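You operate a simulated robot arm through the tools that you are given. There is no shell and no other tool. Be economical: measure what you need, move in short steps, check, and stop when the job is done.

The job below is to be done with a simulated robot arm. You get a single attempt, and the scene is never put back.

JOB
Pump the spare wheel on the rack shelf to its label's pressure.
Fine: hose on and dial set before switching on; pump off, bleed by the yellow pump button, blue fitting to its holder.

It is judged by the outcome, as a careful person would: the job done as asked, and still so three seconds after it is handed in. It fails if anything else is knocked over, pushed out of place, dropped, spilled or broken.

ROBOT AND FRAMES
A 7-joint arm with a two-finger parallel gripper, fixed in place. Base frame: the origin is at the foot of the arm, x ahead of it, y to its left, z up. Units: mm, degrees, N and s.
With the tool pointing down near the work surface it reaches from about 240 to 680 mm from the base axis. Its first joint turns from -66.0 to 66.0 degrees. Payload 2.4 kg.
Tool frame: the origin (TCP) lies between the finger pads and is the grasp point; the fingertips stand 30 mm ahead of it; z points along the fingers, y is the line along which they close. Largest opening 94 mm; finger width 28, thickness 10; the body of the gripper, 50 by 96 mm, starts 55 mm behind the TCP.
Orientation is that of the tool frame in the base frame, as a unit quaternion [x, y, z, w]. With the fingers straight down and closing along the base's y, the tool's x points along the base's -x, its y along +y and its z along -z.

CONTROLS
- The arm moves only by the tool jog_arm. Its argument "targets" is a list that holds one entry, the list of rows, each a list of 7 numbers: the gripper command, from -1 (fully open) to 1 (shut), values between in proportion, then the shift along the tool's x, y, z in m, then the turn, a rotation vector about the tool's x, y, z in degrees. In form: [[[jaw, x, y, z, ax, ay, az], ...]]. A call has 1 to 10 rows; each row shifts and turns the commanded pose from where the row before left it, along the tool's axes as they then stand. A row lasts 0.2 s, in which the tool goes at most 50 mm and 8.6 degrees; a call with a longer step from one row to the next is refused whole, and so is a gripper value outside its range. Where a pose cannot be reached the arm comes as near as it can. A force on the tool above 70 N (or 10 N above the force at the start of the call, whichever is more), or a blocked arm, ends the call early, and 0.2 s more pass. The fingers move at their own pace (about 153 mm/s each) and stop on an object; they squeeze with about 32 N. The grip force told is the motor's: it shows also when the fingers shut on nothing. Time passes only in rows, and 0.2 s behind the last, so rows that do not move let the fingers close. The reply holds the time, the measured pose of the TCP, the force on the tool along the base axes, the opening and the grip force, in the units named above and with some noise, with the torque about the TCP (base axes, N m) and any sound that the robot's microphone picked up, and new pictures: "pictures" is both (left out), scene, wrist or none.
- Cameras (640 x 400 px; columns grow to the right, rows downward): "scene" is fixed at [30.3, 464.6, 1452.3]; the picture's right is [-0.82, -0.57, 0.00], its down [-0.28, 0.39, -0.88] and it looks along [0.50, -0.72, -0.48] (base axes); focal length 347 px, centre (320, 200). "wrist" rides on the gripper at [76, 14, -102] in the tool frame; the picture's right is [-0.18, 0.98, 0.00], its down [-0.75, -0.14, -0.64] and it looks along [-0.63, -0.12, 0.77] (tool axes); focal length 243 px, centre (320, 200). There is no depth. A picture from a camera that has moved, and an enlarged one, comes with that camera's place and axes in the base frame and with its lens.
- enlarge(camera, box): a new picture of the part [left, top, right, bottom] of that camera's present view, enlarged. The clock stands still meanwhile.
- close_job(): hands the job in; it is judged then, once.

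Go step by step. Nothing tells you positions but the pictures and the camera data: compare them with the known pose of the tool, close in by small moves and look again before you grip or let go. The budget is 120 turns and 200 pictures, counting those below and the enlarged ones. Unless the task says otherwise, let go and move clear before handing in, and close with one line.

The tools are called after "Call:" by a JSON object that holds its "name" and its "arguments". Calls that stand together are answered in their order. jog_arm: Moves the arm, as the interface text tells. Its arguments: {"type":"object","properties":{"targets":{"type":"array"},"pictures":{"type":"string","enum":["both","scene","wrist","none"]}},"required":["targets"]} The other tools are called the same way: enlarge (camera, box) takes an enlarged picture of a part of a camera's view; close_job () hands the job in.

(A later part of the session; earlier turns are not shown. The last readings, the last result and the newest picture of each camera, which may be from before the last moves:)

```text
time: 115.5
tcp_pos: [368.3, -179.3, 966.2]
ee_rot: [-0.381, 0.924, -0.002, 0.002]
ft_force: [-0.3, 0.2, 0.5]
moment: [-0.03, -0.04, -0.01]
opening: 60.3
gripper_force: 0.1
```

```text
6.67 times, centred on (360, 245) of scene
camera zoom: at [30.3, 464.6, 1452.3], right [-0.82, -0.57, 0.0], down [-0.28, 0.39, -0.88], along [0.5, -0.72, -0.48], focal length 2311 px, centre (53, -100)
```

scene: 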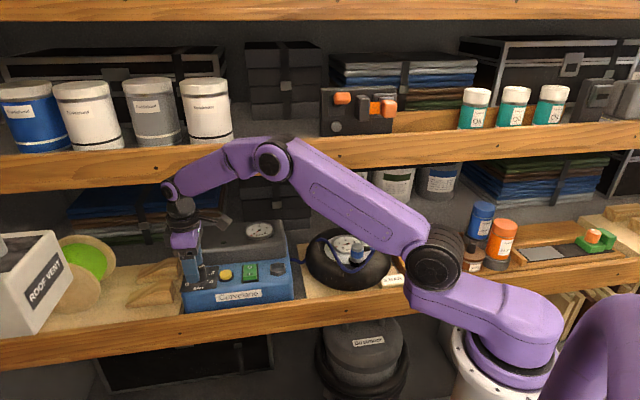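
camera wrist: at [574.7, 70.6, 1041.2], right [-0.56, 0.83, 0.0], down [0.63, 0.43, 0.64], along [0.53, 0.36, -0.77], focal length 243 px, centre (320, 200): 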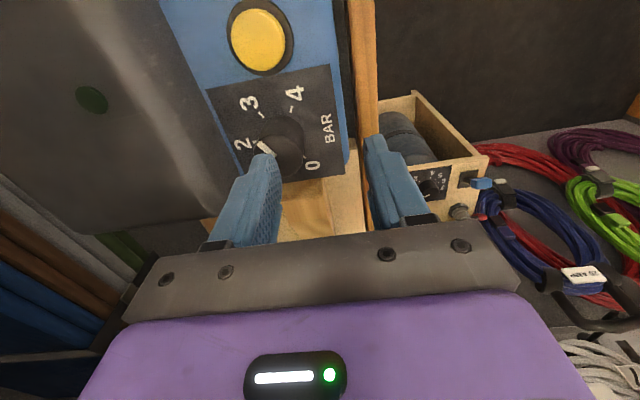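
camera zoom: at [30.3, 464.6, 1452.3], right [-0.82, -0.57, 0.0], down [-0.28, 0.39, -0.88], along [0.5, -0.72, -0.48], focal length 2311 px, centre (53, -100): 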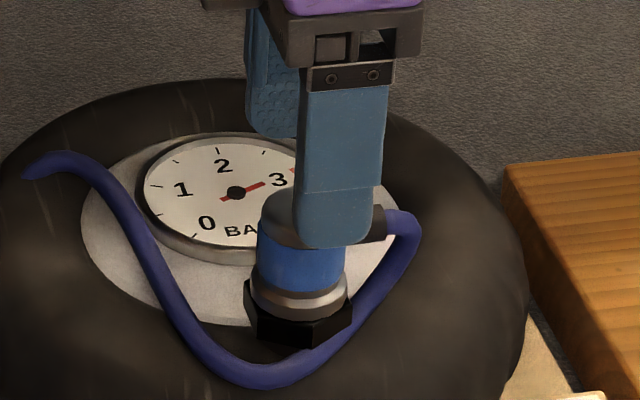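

The fitting is between the jaws. I'll descend to its grip height and close.

Call:
{"name": "jog_arm", "arguments": {"targets": [[[-0.28, -0.001, 0.0005, 0.015, 0, 0, 0], [-0.28, 0, 0, 0.015, 0, 0, 0], [-0.28, 0, 0, 0.012, 0, 0, 0], [-0.28, 0, 0, 0.006, 0, 0, 0], [-0.28, 0, 0, 0, 0, 0, 0]]], "pictures": "none"}}

Call:
{"name": "enlarge", "arguments": {"camera": "scene", "box": [340, 235, 390, 275]}}

Call:
{"name": "enlarge", "arguments": {"camera": "wrist", "box": [240, 70, 400, 200]}}

```text
time: 116.7
tcp_pos: [367.9, -174.3, 915.6]
ee_rot: [-0.382, 0.924, -0.002, 0.002]
ft_force: [0.3, 0.1, -0.4]
moment: [0.01, -0.01, 0.0]
opening: 60.0
gripper_force: 0.0
```

```text
10.00 times, centred on (365, 255) of scene
camera zoom: at [30.3, 464.6, 1452.3], right [-0.82, -0.57, 0.0], down [-0.28, 0.39, -0.88], along [0.5, -0.72, -0.48], focal length 3467 px, centre (-130, -350)
```

zoom: 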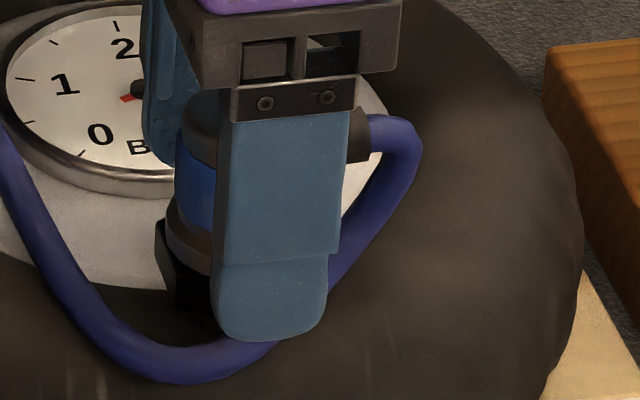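

```text
3.08 times, centred on (320, 135) of wrist
camera zoom: at [302.9, -216.6, 1019.7], right [-0.56, 0.83, 0.0], down [0.63, 0.43, 0.64], along [0.53, 0.36, -0.77], focal length 746 px, centre (320, 400)
```

zoom: 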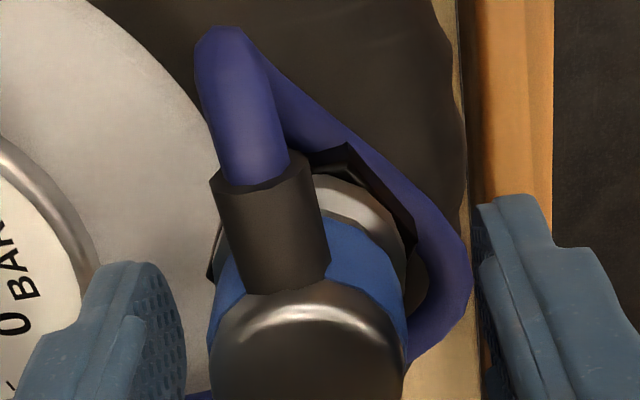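

The fitting is about 3 mm further in tool +x than in my earlier grip. I'll correct and close.

Call:
{"name": "jog_arm", "arguments": {"targets": [[[-0.28, 0.003, -0.0015, 0, 0, 0, 0], [-0.28, 0, 0, 0, 0, 0, 0], [1, 0, 0, 0, 0, 0, 0], [1, 0, 0, 0, 0, 0, 0], [1, 0, 0, 0, 0, 0, 0]]], "pictures": "none"}}

Call:
{"name": "enlarge", "arguments": {"camera": "wrist", "box": [240, 70, 400, 200]}}

```text
time: 117.9
tcp_pos: [366.2, -177.6, 916.8]
ee_rot: [-0.381, 0.924, -0.001, 0.002]
ft_force: [2.4, -3.1, -3.1]
moment: [-0.14, -0.09, -0.06]
opening: 36.4
gripper_force: 31.8
```

```text
3.08 times, centred on (320, 135) of wrist
camera zoom: at [301.4, -220.0, 1020.0], right [-0.56, 0.83, -0.01], down [0.63, 0.43, 0.64], along [0.53, 0.36, -0.76], focal length 746 px, centre (320, 400)
```

zoom: 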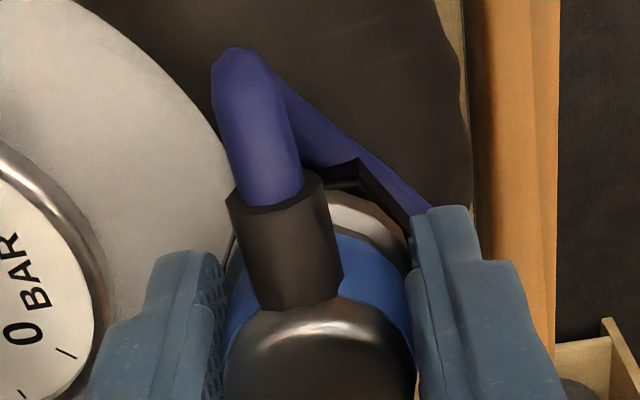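

The grip matches the earlier one. I'll lift straight off.

Call:
{"name": "jog_arm", "arguments": {"targets": [[[1, 0, 0, -0.004, 0, 0, 0], [1, 0, 0, -0.004, 0, 0, 0], [1, 0, 0, -0.01, 0, 0, 0], [1, 0, 0, -0.02, 0, 0, 0], [1, 0, 0, -0.02, 0, 0, 0], [1, 0, 0, -0.01, 0, 0, 0], [1, 0, 0, 0, 0, 0, 0]]], "pictures": "none"}}

Call:
{"name": "enlarge", "arguments": {"camera": "scene", "box": [300, 200, 420, 290]}}

```text
time: 119.5
tcp_pos: [366.6, -175.3, 984.0]
ee_rot: [-0.382, 0.924, -0.002, 0.001]
ft_force: [0.2, 0.1, -0.3]
moment: [0.0, 0.01, -0.01]
opening: 36.1
gripper_force: 32.2
heard: snap
```

```text
4.44 times, centred on (360, 245) of scene
camera zoom: at [30.3, 464.6, 1452.3], right [-0.82, -0.57, 0.0], down [-0.28, 0.39, -0.88], along [0.5, -0.72, -0.48], focal length 1541 px, centre (142, 0)
```

zoom: 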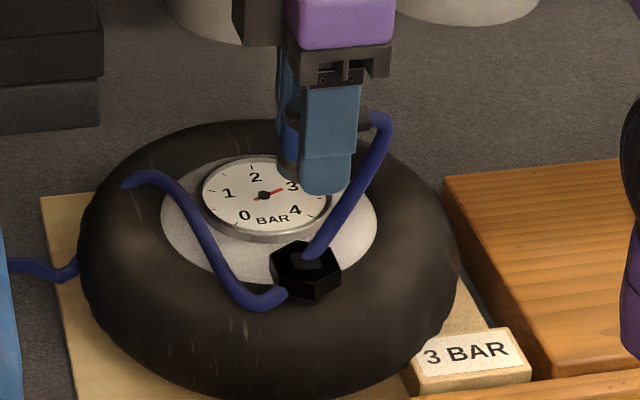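

Off with a snap, and the wheel keeps its pressure. I'll carry the fitting back above the holder.

Call:
{"name": "jog_arm", "arguments": {"targets": [[[1, -0.0204, -0.0013, 0, 0, 0, 0], [1, -0.0204, -0.0013, 0, 0, 0, 0], [1, -0.0204, -0.0013, 0, 0, 0, 0], [1, -0.0204, -0.0013, 0, 0, 0, 0], [1, -0.0204, -0.0013, 0, 0, 0, 0], [1, -0.0204, -0.0013, 0, 0, 0, 0], [1, -0.0204, -0.0013, 0, 0, 0, 0], [1, -0.0204, -0.0013, 0, 0, 0, 0], [1, -0.0204, -0.0013, 0, 0, 0, 0], [1, -0.0204, -0.0013, 0, 0, 0, 0]]], "pictures": "none"}}

Call:
{"name": "jog_arm", "arguments": {"targets": [[[1, 0, 0, 0.02, 0, 0, 0], [1, 0, 0, 0.02, 0, 0, 0], [1, 0, 0, 0.018, 0, 0, 0], [1, 0, 0, 0, 0, 0, 0]]], "pictures": "none"}}

Call:
{"name": "enlarge", "arguments": {"camera": "scene", "box": [250, 230, 310, 280]}}

Call:
{"name": "enlarge", "arguments": {"camera": "wrist", "box": [240, 60, 400, 190]}}

```text
time: 121.7
tcp_pos: [522.1, -41.6, 984.2]
ee_rot: [-0.382, 0.924, -0.001, 0.002]
ft_force: [-0.2, 0.8, -0.3]
moment: [-0.04, 0.02, 0.04]
opening: 35.7
gripper_force: 32.1
```

```text
time: 122.7
tcp_pos: [522.1, -43.8, 925.5]
ee_rot: [-0.381, 0.925, -0.003, 0.002]
ft_force: [0.6, 0.2, -1.1]
moment: [0.0, -0.04, 0.0]
opening: 35.7
gripper_force: 31.6
```

```text
8.00 times, centred on (280, 255) of scene
camera zoom: at [30.3, 464.6, 1452.3], right [-0.82, -0.57, 0.0], down [-0.28, 0.39, -0.88], along [0.5, -0.72, -0.48], focal length 2774 px, centre (640, -240)
```

zoom: 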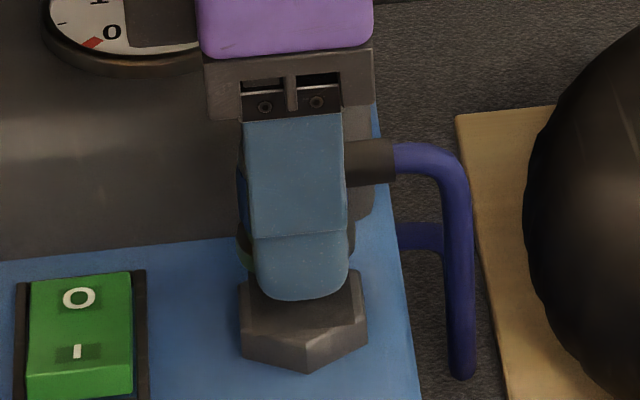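

```text
3.08 times, centred on (320, 125) of wrist
camera zoom: at [457.8, -86.3, 1029.4], right [-0.56, 0.83, 0.0], down [0.63, 0.43, 0.64], along [0.53, 0.36, -0.77], focal length 746 px, centre (320, 431)
```

zoom: 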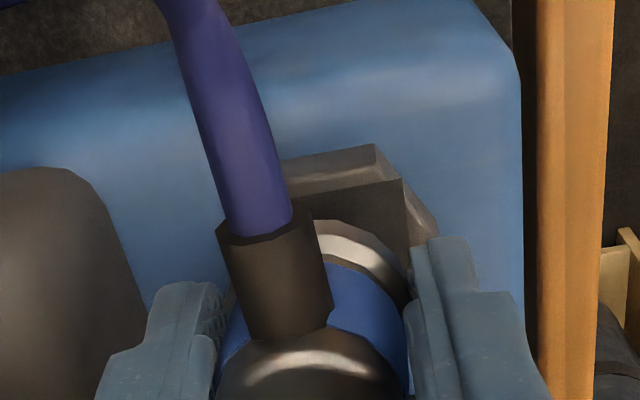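

Aligned like the earlier docking. I'll lower to contact and press to latch.

Call:
{"name": "jog_arm", "arguments": {"targets": [[[1, 0, 0, 0.006, 0, 0, 0], [1, 0, 0, 0.005, 0, 0, 0], [1, 0, 0, 0.003, 0, 0, 0], [1, 0, 0, 0.001, 0, 0, 0], [1, 0, 0, 0.001, 0, 0, 0], [1, 0, 0, 0, 0, 0, 0]]], "pictures": "none"}}

```text
time: 124.1
tcp_pos: [520.9, -42.6, 910.1]
ee_rot: [-0.381, 0.924, -0.002, 0.003]
ft_force: [0.1, -0.2, -1.3]
moment: [0.01, -0.01, 0.02]
opening: 35.9
gripper_force: 32.0
```

Call:
{"name": "jog_arm", "arguments": {"targets": [[[1, 0, 0, 0.001, 0, 0, 0], [1, 0, 0, 0.001, 0, 0, 0], [1, 0, 0, 0.001, 0, 0, 0], [1, 0, 0, 0.001, 0, 0, 0], [1, 0, 0, 0, 0, 0, 0]]], "pictures": "none"}}

```text
time: 125.3
tcp_pos: [521.6, -43.4, 907.2]
ee_rot: [-0.382, 0.924, -0.002, 0.003]
ft_force: [-2.5, 2.0, 26.2]
moment: [-0.23, -0.26, 0.0]
opening: 35.6
gripper_force: 31.6
```

Call:
{"name": "jog_arm", "arguments": {"targets": [[[1, 0, 0, 0.001, 0, 0, 0], [1, 0, 0, 0.001, 0, 0, 0], [1, 0, 0, 0, 0, 0, 0]]], "pictures": "none"}}

```text
time: 126.1
tcp_pos: [521.5, -43.9, 906.4]
ee_rot: [-0.381, 0.924, -0.003, 0.004]
ft_force: [-5.3, -3.1, 54.6]
moment: [0.07, 0.72, 0.01]
opening: 36.1
gripper_force: 32.0
```

54 N and no click yet. I'll add a touch more pressure.

Call:
{"name": "jog_arm", "arguments": {"targets": [[[1, 0, 0, 0.0006, 0, 0, 0], [1, 0, 0, 0, 0, 0, 0]]], "pictures": "none"}}

Call:
{"name": "enlarge", "arguments": {"camera": "scene", "box": [255, 240, 305, 280]}}

Call:
{"name": "enlarge", "arguments": {"camera": "wrist", "box": [240, 60, 400, 190]}}

```text
time: 126.7
tcp_pos: [522.1, -42.5, 906.6]
ee_rot: [-0.382, 0.924, -0.003, 0.005]
ft_force: [-7.9, -5.2, 59.0]
moment: [0.1, 0.98, 0.02]
opening: 36.0
gripper_force: 32.2
```

```text
10.00 times, centred on (280, 260) of scene
camera zoom: at [29.1, 464.5, 1452.3], right [-0.82, -0.57, 0.0], down [-0.28, 0.39, -0.88], along [0.5, -0.72, -0.48], focal length 3467 px, centre (720, -400)
```

zoom: 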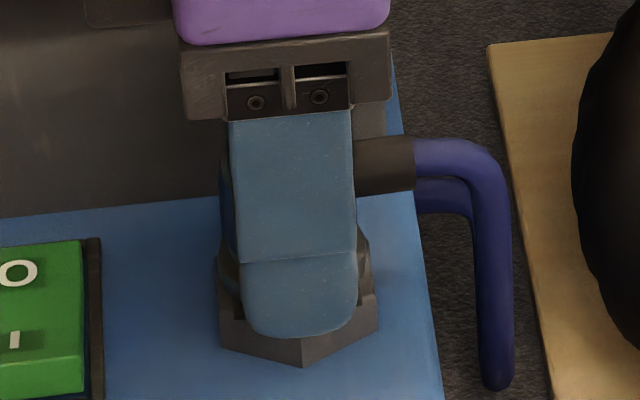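

```text
3.08 times, centred on (320, 125) of wrist
camera zoom: at [456.2, -85.6, 1010.3], right [-0.56, 0.83, -0.01], down [0.63, 0.43, 0.65], along [0.54, 0.36, -0.76], focal length 746 px, centre (320, 431)
```

zoom: 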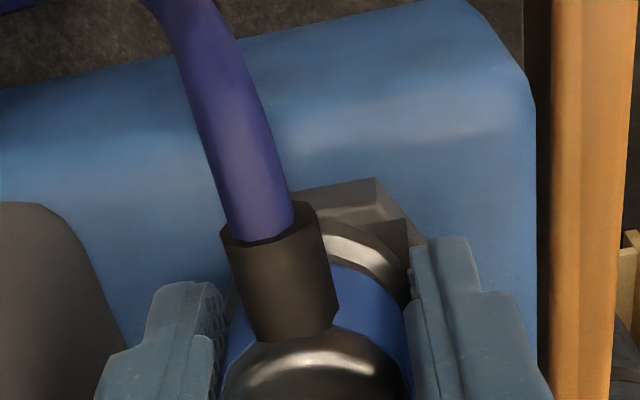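

Compared with the original seated view, the fitting should be about 1.5–2 mm further in tool +y. I'll ease off, shift and press again.

Call:
{"name": "jog_arm", "arguments": {"targets": [[[1, 0, 0, -0.004, 0, 0, 0], [1, 0, 0.002, 0, 0, 0, 0], [1, 0, 0, 0.001, 0, 0, 0], [1, 0, 0, 0.001, 0, 0, 0], [1, 0, 0, 0.001, 0, 0, 0], [1, 0, 0, 0.001, 0, 0, 0], [1, 0, 0, 0, 0, 0, 0]]], "pictures": "none"}}

```text
time: 128.3
tcp_pos: [520.1, -42.2, 907.7]
ee_rot: [-0.383, 0.924, -0.002, 0.002]
ft_force: [-7.1, 7.7, 50.0]
moment: [0.57, 1.15, -0.1]
opening: 36.3
gripper_force: 31.8
heard: snap
```

It snapped into the holder. I'll release, rise clear and verify everything.

Call:
{"name": "jog_arm", "arguments": {"targets": [[[-0.28, 0, 0, 0, 0, 0, 0], [-0.28, 0, 0, 0, 0, 0, 0], [-0.28, 0, 0, -0.02, 0, 0, 0], [-0.28, 0, 0, -0.03, 0, 0, 0], [-0.28, 0, 0, -0.03, 0, 0, 0], [-0.28, 0, 0.04, -0.01, 0, 0, 0], [-0.28, 0, 0.04, -0.01, 0, 0, 0], [-0.28, 0, 0.04, -0.01, 0, 0, 0], [-0.28, 0, 0, 0, 0, 0, 0]]]}}

Call:
{"name": "enlarge", "arguments": {"camera": "scene", "box": [175, 210, 315, 310]}}

Call:
{"name": "enlarge", "arguments": {"camera": "scene", "box": [300, 220, 400, 290]}}

```text
time: 130.3
tcp_pos: [433.4, 39.3, 1014.4]
ee_rot: [-0.381, 0.924, -0.001, 0.002]
ft_force: [0.9, -0.3, 0.2]
moment: [0.04, 0.0, 0.01]
opening: 60.3
gripper_force: 0.0
heard: snap
camera wrist: at [368.7, -1.9, 1117.7], right [-0.56, 0.83, 0.0], down [0.63, 0.43, 0.64], along [0.53, 0.36, -0.77], focal length 243 px, centre (320, 200)
```

scene: 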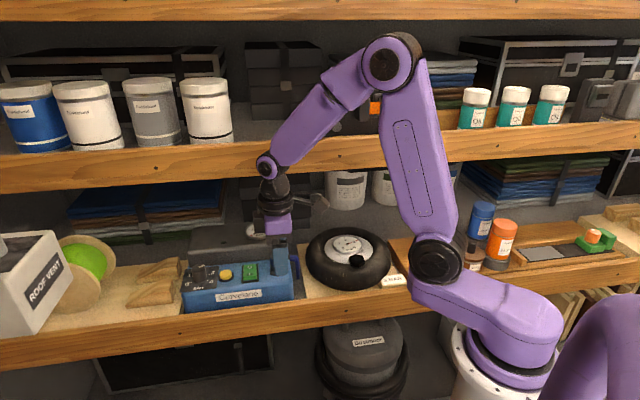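
wrist: 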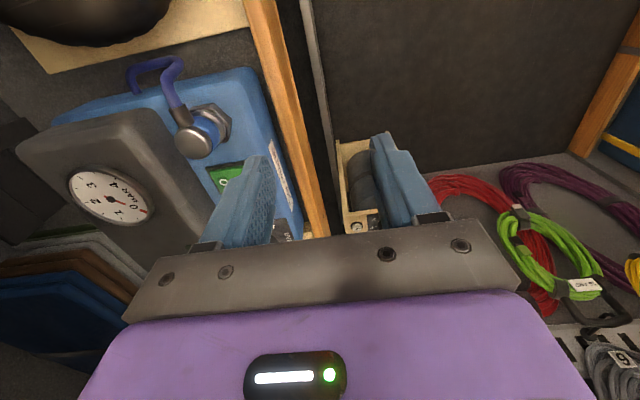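

```text
4.00 times, centred on (245, 260) of scene
camera zoom: at [30.2, 464.6, 1452.3], right [-0.82, -0.57, 0.0], down [-0.28, 0.39, -0.88], along [0.5, -0.72, -0.48], focal length 1387 px, centre (620, -40)
```

zoom: 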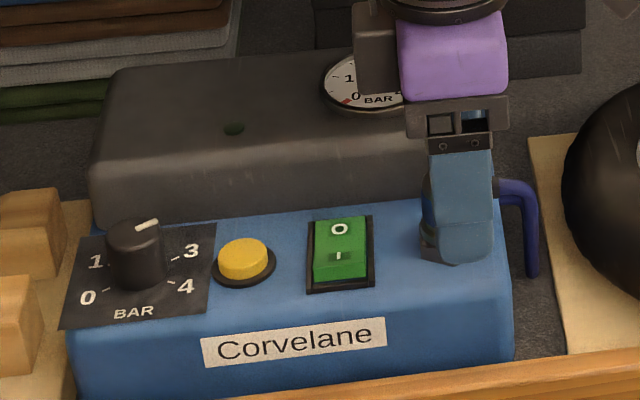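

```text
5.71 times, centred on (350, 255) of scene
camera zoom: at [30.2, 464.6, 1452.3], right [-0.82, -0.57, 0.0], down [-0.28, 0.39, -0.88], along [0.5, -0.72, -0.48], focal length 1981 px, centre (149, -114)
```

zoom: 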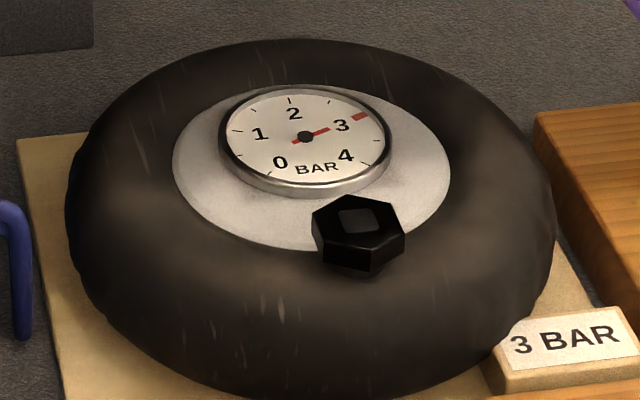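

A second snap sounded during release, so I need to check the fitting is properly seated. I'll move aside for a clear view.

Call:
{"name": "enlarge", "arguments": {"camera": "wrist", "box": [120, 40, 280, 200]}}

Call:
{"name": "jog_arm", "arguments": {"targets": [[[-0.28, -0.03, 0, -0.03, 0, 0, 0], [-0.28, -0.03, 0, -0.03, 0, 0, 0], [-0.28, -0.03, 0, -0.02, 0, 0, 0], [-0.28, -0.03, 0, 0, 0, 0, 0], [-0.28, 0, 0, 0, 0, 0, 0]]], "pictures": "none"}}

Call:
{"name": "enlarge", "arguments": {"camera": "scene", "box": [240, 220, 320, 290]}}

```text
2.50 times, centred on (200, 120) of wrist
camera zoom: at [368.7, -1.9, 1117.7], right [-0.56, 0.83, 0.0], down [0.63, 0.43, 0.64], along [0.53, 0.36, -0.77], focal length 606 px, centre (620, 400)
```

zoom: 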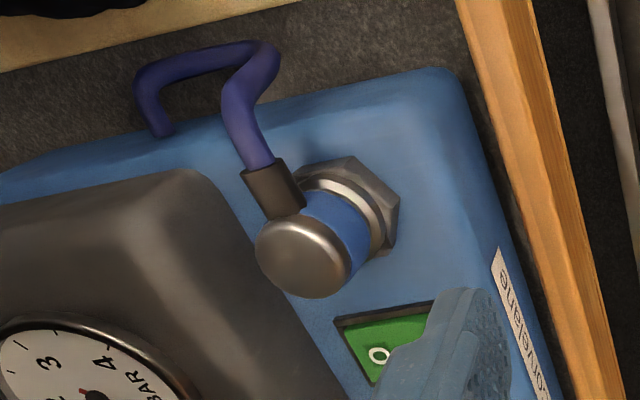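

```text
time: 131.5
tcp_pos: [518.4, 128.1, 1095.7]
ee_rot: [-0.381, 0.924, -0.002, 0.003]
ft_force: [-0.4, -0.4, -0.4]
moment: [0.01, 0.01, -0.01]
opening: 60.0
gripper_force: 0.0
```

```text
5.71 times, centred on (280, 255) of scene
camera zoom: at [30.3, 464.6, 1452.3], right [-0.82, -0.57, 0.0], down [-0.28, 0.39, -0.88], along [0.5, -0.72, -0.48], focal length 1981 px, centre (549, -114)
```

zoom: 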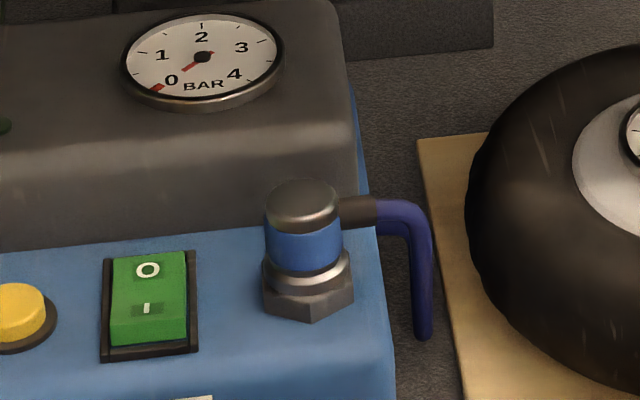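

It looks seated at the same height as before, but the extra snap could mean it unlatched. I'll press on its top with closed fingers: if it's loose, it will snap in again.

Call:
{"name": "jog_arm", "arguments": {"targets": [[[1, 0.03, 0, 0.03, 0, 0, 0], [1, 0.03, 0, 0.03, 0, 0, 0], [1, 0.03, 0, 0.03, 0, 0, 0], [1, 0.029, 0, 0.02, 0, 0, 0], [1, 0, -0.03, 0, 0, 0, 0], [1, 0, -0.03, 0, 0, 0, 0], [1, 0, -0.03, 0, 0, 0, 0], [1, 0, -0.032, 0, 0, 0, 0], [1, 0, 0, 0, 0, 0, 0]]], "pictures": "none"}}

Call:
{"name": "enlarge", "arguments": {"camera": "wrist", "box": [220, 60, 420, 210]}}

Call:
{"name": "enlarge", "arguments": {"camera": "scene", "box": [240, 210, 320, 280]}}

```text
time: 133.5
tcp_pos: [520.7, -43.8, 984.6]
ee_rot: [-0.382, 0.924, -0.001, 0.001]
ft_force: [0.7, -0.5, 0.6]
moment: [-0.01, 0.0, 0.01]
opening: 0.0
gripper_force: 31.8
```

```text
2.67 times, centred on (320, 135) of wrist
camera zoom: at [456.9, -86.4, 1089.1], right [-0.56, 0.83, 0.0], down [0.63, 0.43, 0.64], along [0.53, 0.36, -0.77], focal length 647 px, centre (320, 373)
```

zoom: 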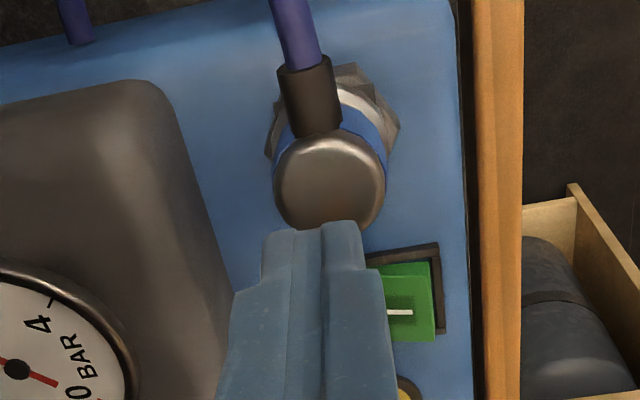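

```text
5.71 times, centred on (280, 245) of scene
camera zoom: at [30.3, 464.6, 1452.3], right [-0.82, -0.57, 0.0], down [-0.28, 0.39, -0.88], along [0.5, -0.72, -0.48], focal length 1981 px, centre (549, -57)
```

zoom: 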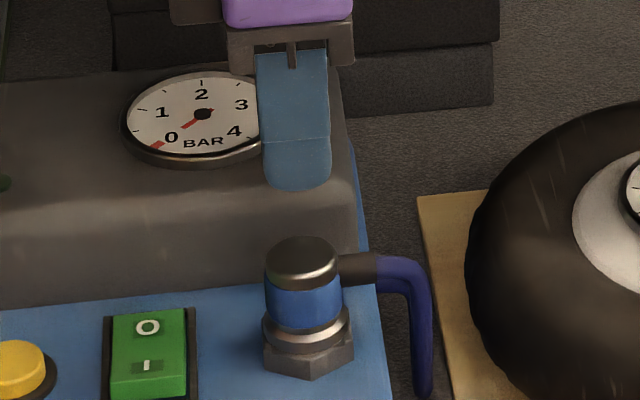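

I'll centre over the cap and press down gently.

Call:
{"name": "jog_arm", "arguments": {"targets": [[[1, 0.002, 0.0025, 0.015, 0, 0, 0], [1, 0, 0, 0.014, 0, 0, 0], [1, 0, 0, 0.006, 0, 0, 0], [1, 0, 0, 0.002, 0, 0, 0], [1, 0, 0, 0.002, 0, 0, 0], [1, 0, 0, 0, 0, 0, 0]]], "pictures": "none"}}

Call:
{"name": "jog_arm", "arguments": {"targets": [[[1, 0, 0, 0.001, 0, 0, 0], [1, 0, 0, 0.001, 0, 0, 0], [1, 0, 0, 0.001, 0, 0, 0], [1, 0, 0, 0, 0, 0, 0]]], "pictures": "none"}}

```text
time: 134.9
tcp_pos: [518.1, -42.6, 946.5]
ee_rot: [-0.381, 0.924, -0.003, 0.003]
ft_force: [-14.7, -0.3, 47.9]
moment: [0.09, 0.3, 0.03]
opening: 0.0
gripper_force: 32.1
```

```text
time: 135.7
tcp_pos: [519.4, -43.7, 947.5]
ee_rot: [-0.382, 0.924, -0.004, 0.006]
ft_force: [-2.5, 0.0, 14.0]
moment: [0.05, -0.02, 0.0]
opening: 0.0
gripper_force: 32.1
stopped in row 3: the force on the tool passed its limit at 72 N (the readings are from after the stop); the commanded pose is now the measured one
```

No new snap at 72 N, which suggests it's already latched. I'll confirm with a light tug on the body.

Call:
{"name": "jog_arm", "arguments": {"targets": [[[1, 0, 0, -0.015, 0, 0, 0], [-0.28, 0, 0, -0.01, 0, 0, 0], [-0.28, 0, 0, 0, 0, 0, 0], [-0.28, 0, 0, 0.015, 0, 0, 0], [-0.28, 0, 0, 0.02, 0, 0, 0], [-0.28, 0, 0, 0.02, 0, 0, 0], [-0.28, 0, 0, 0.003, 0, 0, 0], [-0.28, 0, 0, 0, 0, 0, 0]]], "pictures": "none"}}

Call:
{"name": "jog_arm", "arguments": {"targets": [[[1, 0, 0, 0, 0, 0, 0], [1, 0, 0, 0, 0, 0, 0], [1, 0, 0, 0, 0, 0, 0]]], "pictures": "none"}}

Call:
{"name": "jog_arm", "arguments": {"targets": [[[1, 0, 0, -0.001, 0, 0, 0], [1, 0, 0, 0, 0, 0, 0]]], "pictures": "none"}}

```text
time: 137.5
tcp_pos: [519.0, -41.7, 911.1]
ee_rot: [-0.382, 0.924, -0.003, 0.004]
ft_force: [-0.4, -0.5, 1.0]
moment: [-0.05, 0.0, 0.04]
opening: 60.3
gripper_force: 0.1
```

```text
time: 138.3
tcp_pos: [518.8, -42.2, 913.6]
ee_rot: [-0.382, 0.924, -0.003, 0.004]
ft_force: [-0.9, 0.8, 4.2]
moment: [-0.01, 0.01, -0.01]
opening: 32.2
gripper_force: 32.3
```

```text
time: 138.9
tcp_pos: [518.3, -42.9, 912.5]
ee_rot: [-0.381, 0.924, -0.002, 0.004]
ft_force: [0.1, 0.0, -0.2]
moment: [0.0, 0.0, 0.0]
opening: 32.2
gripper_force: 32.1
```

Call:
{"name": "jog_arm", "arguments": {"targets": [[[1, 0, 0, -0.001, 0, 0, 0], [1, 0, 0, 0, 0, 0, 0]]], "pictures": "none"}}

```text
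time: 139.5
tcp_pos: [519.2, -42.2, 914.0]
ee_rot: [-0.382, 0.924, -0.003, 0.004]
ft_force: [0.0, 0.4, 0.1]
moment: [0.02, -0.02, 0.04]
opening: 32.1
gripper_force: 31.8
```

There's no resistance, so it isn't latched. I'll push it down from this grip to latch it.

Call:
{"name": "jog_arm", "arguments": {"targets": [[[1, 0, 0, 0.001, 0, 0, 0], [1, 0, 0, 0.001, 0, 0, 0], [1, 0, 0, 0.001, 0, 0, 0], [1, 0, 0, 0.001, 0, 0, 0], [1, 0, 0, 0, 0, 0, 0]]], "pictures": "none"}}

Call:
{"name": "enlarge", "arguments": {"camera": "wrist", "box": [240, 60, 400, 190]}}

```text
time: 140.7
tcp_pos: [521.9, -41.1, 912.7]
ee_rot: [-0.382, 0.924, -0.004, 0.006]
ft_force: [-13.6, 2.0, 46.9]
moment: [0.37, 0.48, 0.09]
opening: 32.1
gripper_force: 31.8
```

```text
3.08 times, centred on (320, 125) of wrist
camera zoom: at [454.6, -84.4, 1015.4], right [-0.56, 0.83, -0.01], down [0.62, 0.43, 0.65], along [0.54, 0.36, -0.76], focal length 746 px, centre (320, 431)
```

zoom: 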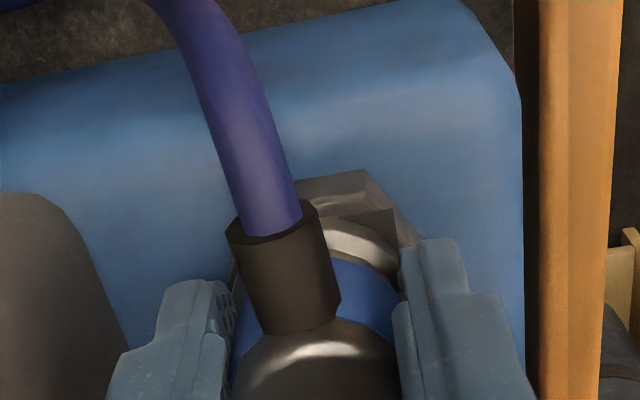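

47 N and no click. Relative to the original seated view, it needs about 1 mm more in +y and +x, so I'll ease off, shift and press.

Call:
{"name": "jog_arm", "arguments": {"targets": [[[1, 0, 0, -0.004, 0, 0, 0], [1, 0.001, 0.0015, 0, 0, 0, 0], [1, 0, 0, 0.001, 0, 0, 0], [1, 0, 0, 0.001, 0, 0, 0], [1, 0, 0, 0.001, 0, 0, 0], [1, 0, 0, 0.001, 0, 0, 0], [1, 0, 0, 0, 0, 0, 0]]], "pictures": "none"}}

```text
time: 142.3
tcp_pos: [518.3, -42.5, 911.8]
ee_rot: [-0.382, 0.924, -0.003, 0.005]
ft_force: [-14.1, 2.2, 46.5]
moment: [0.44, 0.47, 0.1]
opening: 32.6
gripper_force: 32.1
```

Call:
{"name": "jog_arm", "arguments": {"targets": [[[1, 0, 0, 0.0007, 0, 0, 0], [1, 0, 0, 0.0005, 0, 0, 0], [1, 0, 0, 0, 0, 0, 0]]], "pictures": "none"}}

Call:
{"name": "enlarge", "arguments": {"camera": "scene", "box": [255, 240, 305, 280]}}

```text
time: 143.1
tcp_pos: [519.3, -42.0, 911.0]
ee_rot: [-0.382, 0.924, -0.004, 0.008]
ft_force: [-6.6, 5.3, 43.8]
moment: [0.48, 0.16, 0.06]
opening: 33.2
gripper_force: 32.1
```

```text
10.00 times, centred on (280, 260) of scene
camera zoom: at [29.3, 464.8, 1452.3], right [-0.82, -0.57, 0.0], down [-0.28, 0.39, -0.88], along [0.5, -0.72, -0.48], focal length 3467 px, centre (720, -400)
```

zoom: 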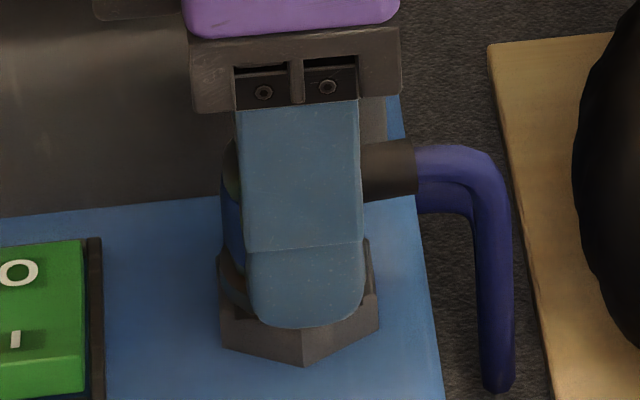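

The body grip slips before reaching the latch force. I'll regrip on the ring (z≈907), which held the full force before, and press from there.

Call:
{"name": "jog_arm", "arguments": {"targets": [[[-0.2, 0, 0, 0, 0, 0, 0], [-0.2, 0, 0, 0, 0, 0, 0], [-0.2, 0, 0, 0.001, 0, 0, 0], [-0.2, 0, 0, 0, 0, 0, 0]]], "pictures": "none"}}

Call:
{"name": "enlarge", "arguments": {"camera": "wrist", "box": [240, 60, 400, 190]}}

Call:
{"name": "enlarge", "arguments": {"camera": "scene", "box": [255, 240, 305, 280]}}

```text
time: 144.1
tcp_pos: [517.7, -43.7, 908.8]
ee_rot: [-0.382, 0.924, -0.003, 0.004]
ft_force: [-0.1, 0.1, -0.2]
moment: [0.01, 0.03, 0.0]
opening: 56.4
gripper_force: 0.1
```

```text
3.08 times, centred on (320, 125) of wrist
camera zoom: at [451.7, -85.1, 1011.4], right [-0.56, 0.83, -0.01], down [0.63, 0.43, 0.65], along [0.54, 0.36, -0.76], focal length 746 px, centre (320, 431)
```

zoom: 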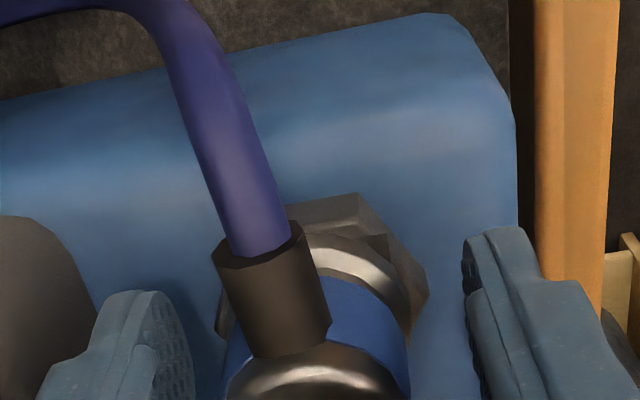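

```text
10.00 times, centred on (280, 260) of scene
camera zoom: at [30.3, 464.6, 1452.3], right [-0.82, -0.57, 0.0], down [-0.28, 0.39, -0.88], along [0.5, -0.72, -0.48], focal length 3467 px, centre (720, -400)
```

zoom: 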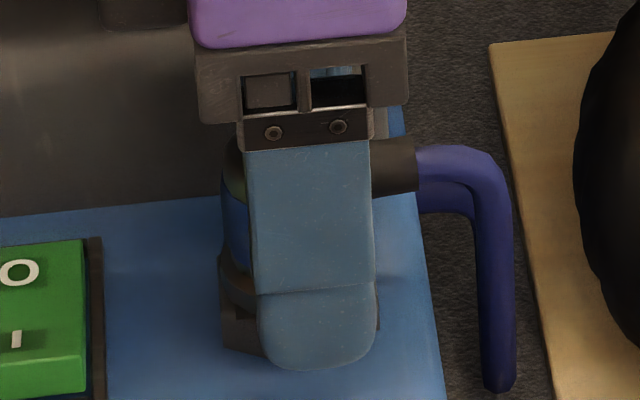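

Call:
{"name": "jog_arm", "arguments": {"targets": [[[-0.2, -0.002, -0.0012, 0.0015, 0, 0, 0], [-0.2, 0, 0, 0, 0, 0, 0], [1, 0, 0, 0, 0, 0, 0], [1, 0, 0, 0, 0, 0, 0], [1, 0, 0, 0, 0, 0, 0]]], "pictures": "none"}}

Call:
{"name": "jog_arm", "arguments": {"targets": [[[1, 0, 0, 0.001, 0, 0, 0], [1, 0, 0, 0.001, 0, 0, 0], [1, 0, 0, 0, 0, 0, 0]]], "pictures": "none"}}

```text
time: 145.3
tcp_pos: [519.6, -41.4, 906.4]
ee_rot: [-0.381, 0.924, -0.002, 0.006]
ft_force: [-0.7, 0.7, 4.1]
moment: [-0.02, -0.09, 0.01]
opening: 36.6
gripper_force: 32.1
```

```text
time: 146.1
tcp_pos: [519.9, -41.7, 906.1]
ee_rot: [-0.383, 0.924, -0.004, 0.006]
ft_force: [-11.0, -2.2, 41.8]
moment: [0.0, 0.81, 0.26]
opening: 36.3
gripper_force: 32.0
```

Call:
{"name": "jog_arm", "arguments": {"targets": [[[1, 0, 0, 0.0008, 0, 0, 0], [1, 0, 0, 0.0005, 0, 0, 0], [1, 0, 0, 0, 0, 0, 0]]], "pictures": "none"}}

```text
time: 146.9
tcp_pos: [520.5, -42.5, 906.8]
ee_rot: [-0.382, 0.924, -0.003, 0.004]
ft_force: [-4.5, 0.0, 12.5]
moment: [0.01, 0.24, 0.01]
opening: 35.9
gripper_force: 31.9
stopped in row 3: the force on the tool passed its limit at 70 N (the readings are from after the stop); the commanded pose is now the measured one
```

70 N with no latch, so alignment is off slightly. I'll look closely.

Call:
{"name": "enlarge", "arguments": {"camera": "wrist", "box": [240, 70, 400, 170]}}

Call:
{"name": "enlarge", "arguments": {"camera": "scene", "box": [265, 245, 295, 275]}}

```text
4.00 times, centred on (320, 120) of wrist
camera zoom: at [455.0, -84.5, 1010.3], right [-0.56, 0.83, -0.01], down [0.63, 0.43, 0.65], along [0.54, 0.36, -0.76], focal length 970 px, centre (320, 520)
```

zoom: 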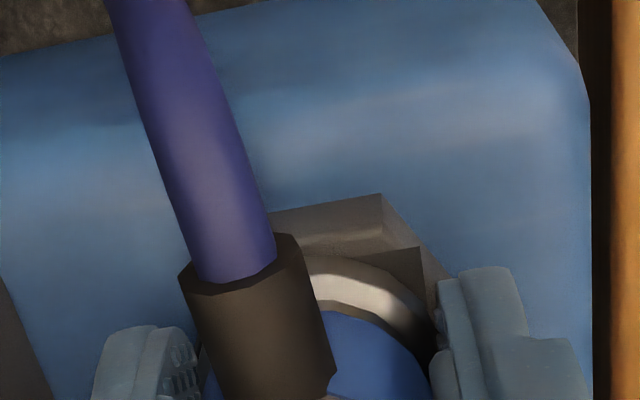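

```text
13.33 times, centred on (280, 260) of scene
camera zoom: at [30.0, 464.6, 1452.3], right [-0.82, -0.57, 0.0], down [-0.28, 0.39, -0.88], along [0.5, -0.72, -0.48], focal length 4623 px, centre (853, -600)
```

zoom: 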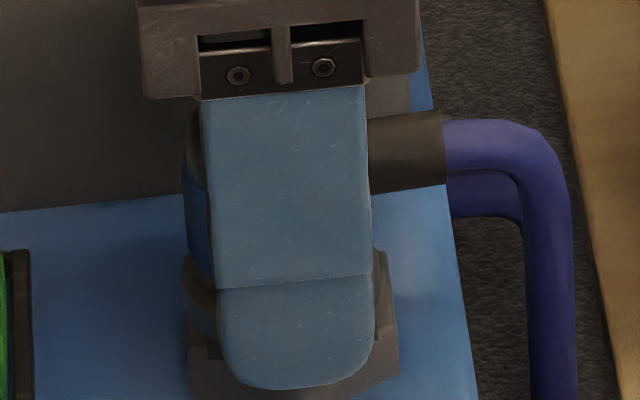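

The ring sits about 2–3 mm toward tool −x relative to the hex. I'll lift a little, shift +2.5 mm in x and press again.

Call:
{"name": "jog_arm", "arguments": {"targets": [[[1, 0, 0, -0.004, 0, 0, 0], [1, 0.0025, 0, 0, 0, 0, 0], [1, 0, 0, 0.002, 0, 0, 0], [1, 0, 0, 0.001, 0, 0, 0], [1, 0, 0, 0.001, 0, 0, 0], [1, 0, 0, 0.001, 0, 0, 0], [1, 0, 0, 0.001, 0, 0, 0], [1, 0, 0, 0, 0, 0, 0]]], "pictures": "none"}}

```text
time: 148.7
tcp_pos: [519.5, -44.3, 908.1]
ee_rot: [-0.382, 0.924, -0.005, 0.007]
ft_force: [-16.3, 2.8, 62.0]
moment: [0.24, 1.15, 0.12]
opening: 36.0
gripper_force: 32.2
```

Call:
{"name": "jog_arm", "arguments": {"targets": [[[1, 0, 0, -0.003, 0, 0, 0], [1, 0, 0, -0.005, 0, 0, 0], [1, 0, 0, 0, 0, 0, 0]]], "pictures": "none"}}

Call:
{"name": "enlarge", "arguments": {"camera": "wrist", "box": [250, 50, 410, 200]}}

Call:
{"name": "enlarge", "arguments": {"camera": "scene", "box": [250, 230, 310, 280]}}

```text
time: 149.5
tcp_pos: [518.3, -43.9, 912.2]
ee_rot: [-0.381, 0.925, -0.002, 0.004]
ft_force: [-0.7, 0.2, -0.9]
moment: [0.02, 0.01, 0.01]
opening: 36.0
gripper_force: 32.4
```

```text
2.67 times, centred on (330, 125) of wrist
camera zoom: at [453.1, -86.5, 1015.5], right [-0.56, 0.83, -0.01], down [0.63, 0.43, 0.65], along [0.54, 0.36, -0.76], focal length 647 px, centre (293, 400)
```

zoom: 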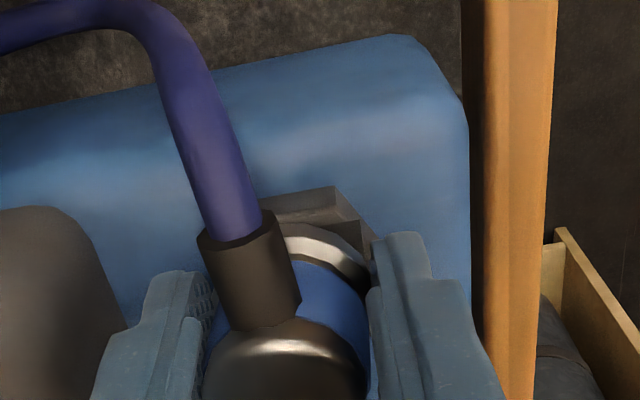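

```text
8.00 times, centred on (280, 255) of scene
camera zoom: at [30.3, 464.6, 1452.3], right [-0.82, -0.57, 0.0], down [-0.28, 0.39, -0.88], along [0.5, -0.72, -0.48], focal length 2774 px, centre (640, -240)
```

zoom: 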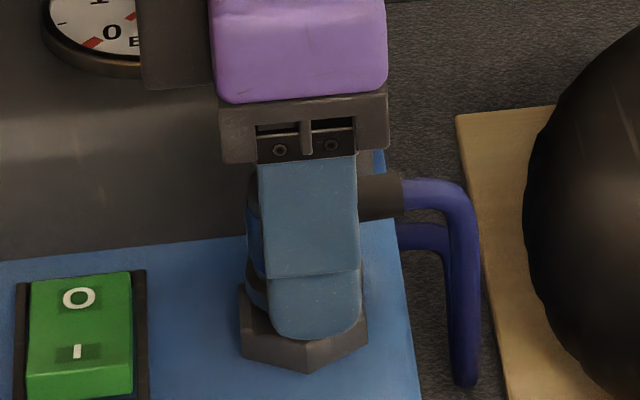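

It's slightly overshot relative to earlier successes. I'll come back 1.2 mm in x, add 1 mm in y, and press.

Call:
{"name": "jog_arm", "arguments": {"targets": [[[1, -0.0012, 0.001, 0.002, 0, 0, 0], [1, 0, 0, 0.002, 0, 0, 0], [1, 0, 0, 0.001, 0, 0, 0], [1, 0, 0, 0.001, 0, 0, 0], [1, 0, 0, 0.001, 0, 0, 0], [1, 0, 0, 0.0007, 0, 0, 0], [1, 0, 0, 0, 0, 0, 0]]], "pictures": "none"}}

```text
time: 151.1
tcp_pos: [518.6, -42.8, 907.8]
ee_rot: [-0.381, 0.925, -0.004, 0.007]
ft_force: [-11.4, -3.2, 48.9]
moment: [-0.09, 0.71, -0.01]
opening: 36.1
gripper_force: 32.3
```

My fingertips may be resting on the hex and carrying the load. I'll regrip about 2 mm higher, centred, and press again.

Call:
{"name": "jog_arm", "arguments": {"targets": [[[1, 0, 0, -0.002, 0, 0, 0], [-0.2, 0, 0, 0, 0, 0, 0], [-0.2, -0.0012, 0, -0.0005, 0, 0, 0], [-0.2, 0, 0, 0, 0, 0, 0]]], "pictures": "none"}}

Call:
{"name": "enlarge", "arguments": {"camera": "wrist", "box": [240, 60, 400, 190]}}

Call:
{"name": "enlarge", "arguments": {"camera": "scene", "box": [255, 240, 305, 280]}}

```text
time: 152.1
tcp_pos: [519.7, -41.0, 906.9]
ee_rot: [-0.381, 0.924, -0.003, 0.004]
ft_force: [0.9, -0.6, 0.2]
moment: [0.02, -0.04, -0.02]
opening: 56.5
gripper_force: 0.0
```

```text
3.08 times, centred on (320, 125) of wrist
camera zoom: at [454.1, -83.5, 1010.6], right [-0.56, 0.83, -0.01], down [0.63, 0.43, 0.65], along [0.54, 0.36, -0.76], focal length 746 px, centre (320, 431)
```

zoom: 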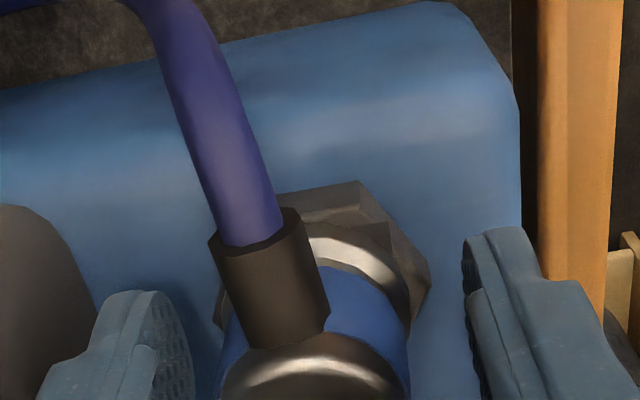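

```text
10.00 times, centred on (280, 260) of scene
camera zoom: at [30.3, 464.6, 1452.3], right [-0.82, -0.57, 0.0], down [-0.28, 0.39, -0.88], along [0.5, -0.72, -0.48], focal length 3467 px, centre (720, -400)
```

zoom: 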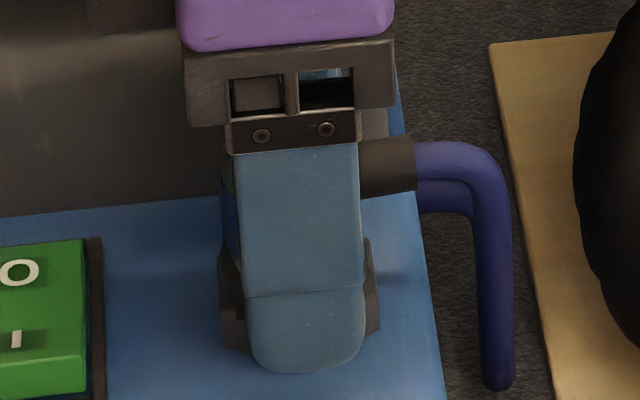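

I'll raise 3 mm, shift y −1.5 mm to recentre on the holder, close and press.

Call:
{"name": "jog_arm", "arguments": {"targets": [[[-0.2, 0, -0.0015, -0.0025, 0, 0, 0], [-0.2, 0, 0, 0, 0, 0, 0], [1, 0, 0, 0, 0, 0, 0], [1, 0, 0, 0, 0, 0, 0], [1, 0, 0, 0, 0, 0, 0]]], "pictures": "none"}}

Call:
{"name": "jog_arm", "arguments": {"targets": [[[1, 0, 0, 0.001, 0, 0, 0], [1, 0, 0, 0.001, 0, 0, 0], [1, 0, 0, 0.001, 0, 0, 0], [1, 0, 0, 0, 0, 0, 0]]], "pictures": "none"}}

```text
time: 153.3
tcp_pos: [520.8, -42.7, 908.9]
ee_rot: [-0.381, 0.924, -0.004, 0.005]
ft_force: [-0.4, 0.0, 2.7]
moment: [-0.02, 0.04, -0.01]
opening: 34.0
gripper_force: 32.0
```

```text
time: 154.3
tcp_pos: [521.1, -43.9, 908.4]
ee_rot: [-0.381, 0.925, -0.004, 0.007]
ft_force: [-12.6, -0.9, 50.9]
moment: [0.03, 0.42, -0.02]
opening: 33.7
gripper_force: 32.3
```

51 N, not yet. I'll hop and try +1.5 mm in y.

Call:
{"name": "jog_arm", "arguments": {"targets": [[[1, 0, 0, -0.004, 0, 0, 0], [1, 0, 0.0015, 0, 0, 0, 0], [1, 0, 0, 0.002, 0, 0, 0], [1, 0, 0, 0.001, 0, 0, 0], [1, 0, 0, 0.001, 0, 0, 0], [1, 0, 0, 0.0006, 0, 0, 0], [1, 0, 0, 0, 0, 0, 0]]], "pictures": "none"}}

```text
time: 155.9
tcp_pos: [520.5, -41.5, 908.0]
ee_rot: [-0.381, 0.924, -0.005, 0.006]
ft_force: [-11.9, -3.5, 46.6]
moment: [0.13, 0.31, 0.08]
opening: 35.2
gripper_force: 32.0
```

I'll lift clear and compare with my first successful approach picture at the same height.

Call:
{"name": "jog_arm", "arguments": {"targets": [[[1, 0, 0, -0.004, 0, 0, 0], [1, 0, 0, -0.02, 0, 0, 0], [1, 0, 0, -0.02, 0, 0, 0], [1, 0, 0, -0.02, 0, 0, 0], [1, 0, 0, -0.013, 0, 0, 0], [1, 0, 0, 0, 0, 0, 0], [1, 0, 0, 0, 0, 0, 0]]], "pictures": "none"}}

Call:
{"name": "enlarge", "arguments": {"camera": "scene", "box": [240, 210, 320, 280]}}

Call:
{"name": "enlarge", "arguments": {"camera": "wrist", "box": [250, 50, 410, 200]}}

```text
time: 157.5
tcp_pos: [518.7, -41.6, 981.9]
ee_rot: [-0.382, 0.924, -0.004, 0.005]
ft_force: [-1.0, -0.3, -0.1]
moment: [0.01, 0.01, 0.0]
opening: 30.9
gripper_force: 32.2
```

```text
5.71 times, centred on (280, 245) of scene
camera zoom: at [30.3, 464.6, 1452.3], right [-0.82, -0.57, 0.0], down [-0.28, 0.39, -0.88], along [0.5, -0.72, -0.48], focal length 1981 px, centre (549, -57)
```

zoom: 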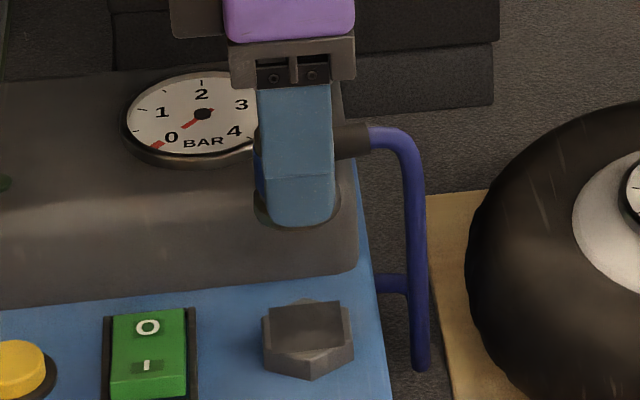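

```text
2.67 times, centred on (330, 125) of wrist
camera zoom: at [453.5, -83.4, 1085.0], right [-0.56, 0.83, -0.01], down [0.63, 0.43, 0.65], along [0.54, 0.36, -0.76], focal length 647 px, centre (293, 400)
```

zoom: 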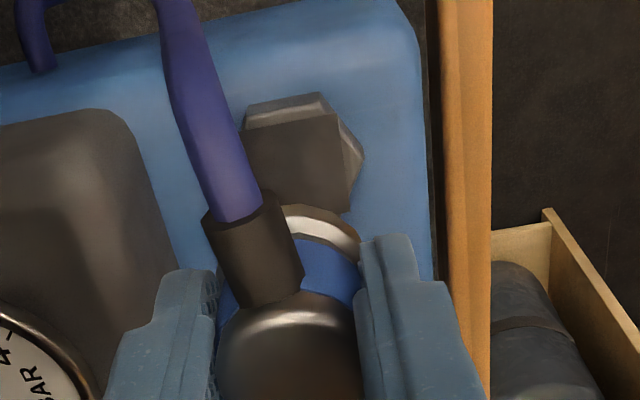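

Position matches the successful approach; the remaining difference is about a 0.7° tool tilt picked up from the force stops. I'll correct that and repeat the same straight docking.

Call:
{"name": "jog_arm", "arguments": {"targets": [[[1, 0, 0, 0, -0.64, 0.36, 0], [1, 0, 0, 0.02, 0, 0, 0], [1, 0, 0, 0.02, 0, 0, 0], [1, 0, 0, 0.015, 0, 0, 0], [1, 0, 0, 0.004, 0, 0, 0], [1, 0, 0, 0, 0, 0, 0]]], "pictures": "none"}}

Call:
{"name": "jog_arm", "arguments": {"targets": [[[1, 0, 0, 0.003, 0, 0, 0], [1, 0, 0, 0.002, 0, 0, 0], [1, 0, 0, 0.002, 0, 0, 0], [1, 0, 0, 0.001, 0, 0, 0], [1, 0, 0, 0, 0, 0, 0]]], "pictures": "none"}}

```text
time: 158.9
tcp_pos: [518.5, -41.1, 923.1]
ee_rot: [-0.383, 0.924, 0.0, 0.0]
ft_force: [0.5, -0.3, -1.0]
moment: [-0.03, 0.0, -0.02]
opening: 31.1
gripper_force: 32.4
```

```text
time: 160.1
tcp_pos: [518.2, -42.2, 916.7]
ee_rot: [-0.38, 0.925, 0.0, 0.0]
ft_force: [-0.4, -0.2, -1.1]
moment: [0.01, 0.0, 0.0]
opening: 31.3
gripper_force: 31.7
```

Call:
{"name": "jog_arm", "arguments": {"targets": [[[1, 0, 0, 0.001, 0, 0, 0], [1, 0, 0, 0.001, 0, 0, 0], [1, 0, 0, 0.001, 0, 0, 0], [1, 0, 0, 0.001, 0, 0, 0], [1, 0, 0, 0, 0, 0, 0]]], "pictures": "none"}}

```text
time: 161.3
tcp_pos: [519.8, -41.6, 914.5]
ee_rot: [-0.382, 0.924, -0.001, 0.002]
ft_force: [-3.6, 5.0, 40.4]
moment: [0.39, 0.24, -0.08]
opening: 31.2
gripper_force: 31.6
heard: snap
```

Snap, so it's latched. I'll unload the pressure first, open, then rise slowly straight up and listen.

Call:
{"name": "jog_arm", "arguments": {"targets": [[[1, 0, 0, -0.0015, 0, 0, 0], [0.2, 0, 0, 0, 0, 0, 0], [-0.2, 0, 0, 0, 0, 0, 0], [-0.28, 0, 0, 0, 0, 0, 0]]], "pictures": "none"}}

Call:
{"name": "jog_arm", "arguments": {"targets": [[[-0.28, 0, 0, -0.01, 0, 0, 0], [-0.28, 0, 0, -0.02, 0, 0, 0], [-0.28, 0, 0, -0.025, 0, 0, 0], [-0.28, 0, 0, -0.025, 0, 0, 0], [-0.28, 0, 0, 0, 0, 0, 0]]], "pictures": "none"}}

Call:
{"name": "enlarge", "arguments": {"camera": "scene", "box": [240, 210, 320, 280]}}

```text
time: 162.3
tcp_pos: [517.1, -41.1, 913.4]
ee_rot: [-0.382, 0.924, 0.0, 0.0]
ft_force: [0.9, 0.3, 0.0]
moment: [-0.01, -0.01, 0.02]
opening: 60.2
gripper_force: 0.1
```

```text
time: 163.5
tcp_pos: [520.0, -39.8, 992.9]
ee_rot: [-0.382, 0.924, 0.0, 0.0]
ft_force: [0.3, -0.4, -0.7]
moment: [-0.01, -0.01, 0.01]
opening: 60.2
gripper_force: 0.0
```

```text
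5.71 times, centred on (280, 245) of scene
camera zoom: at [30.3, 464.6, 1452.3], right [-0.82, -0.57, 0.0], down [-0.28, 0.39, -0.88], along [0.5, -0.72, -0.48], focal length 1981 px, centre (549, -57)
```

zoom: 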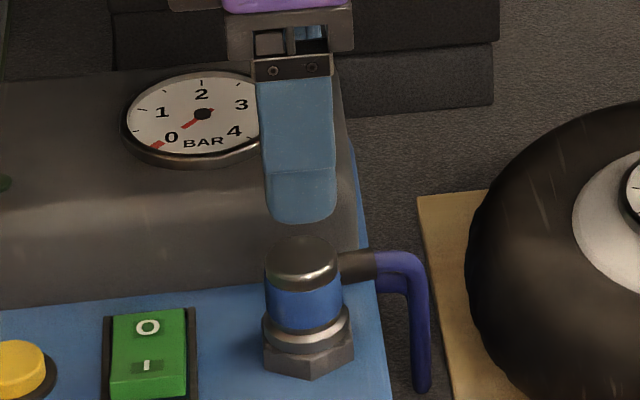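

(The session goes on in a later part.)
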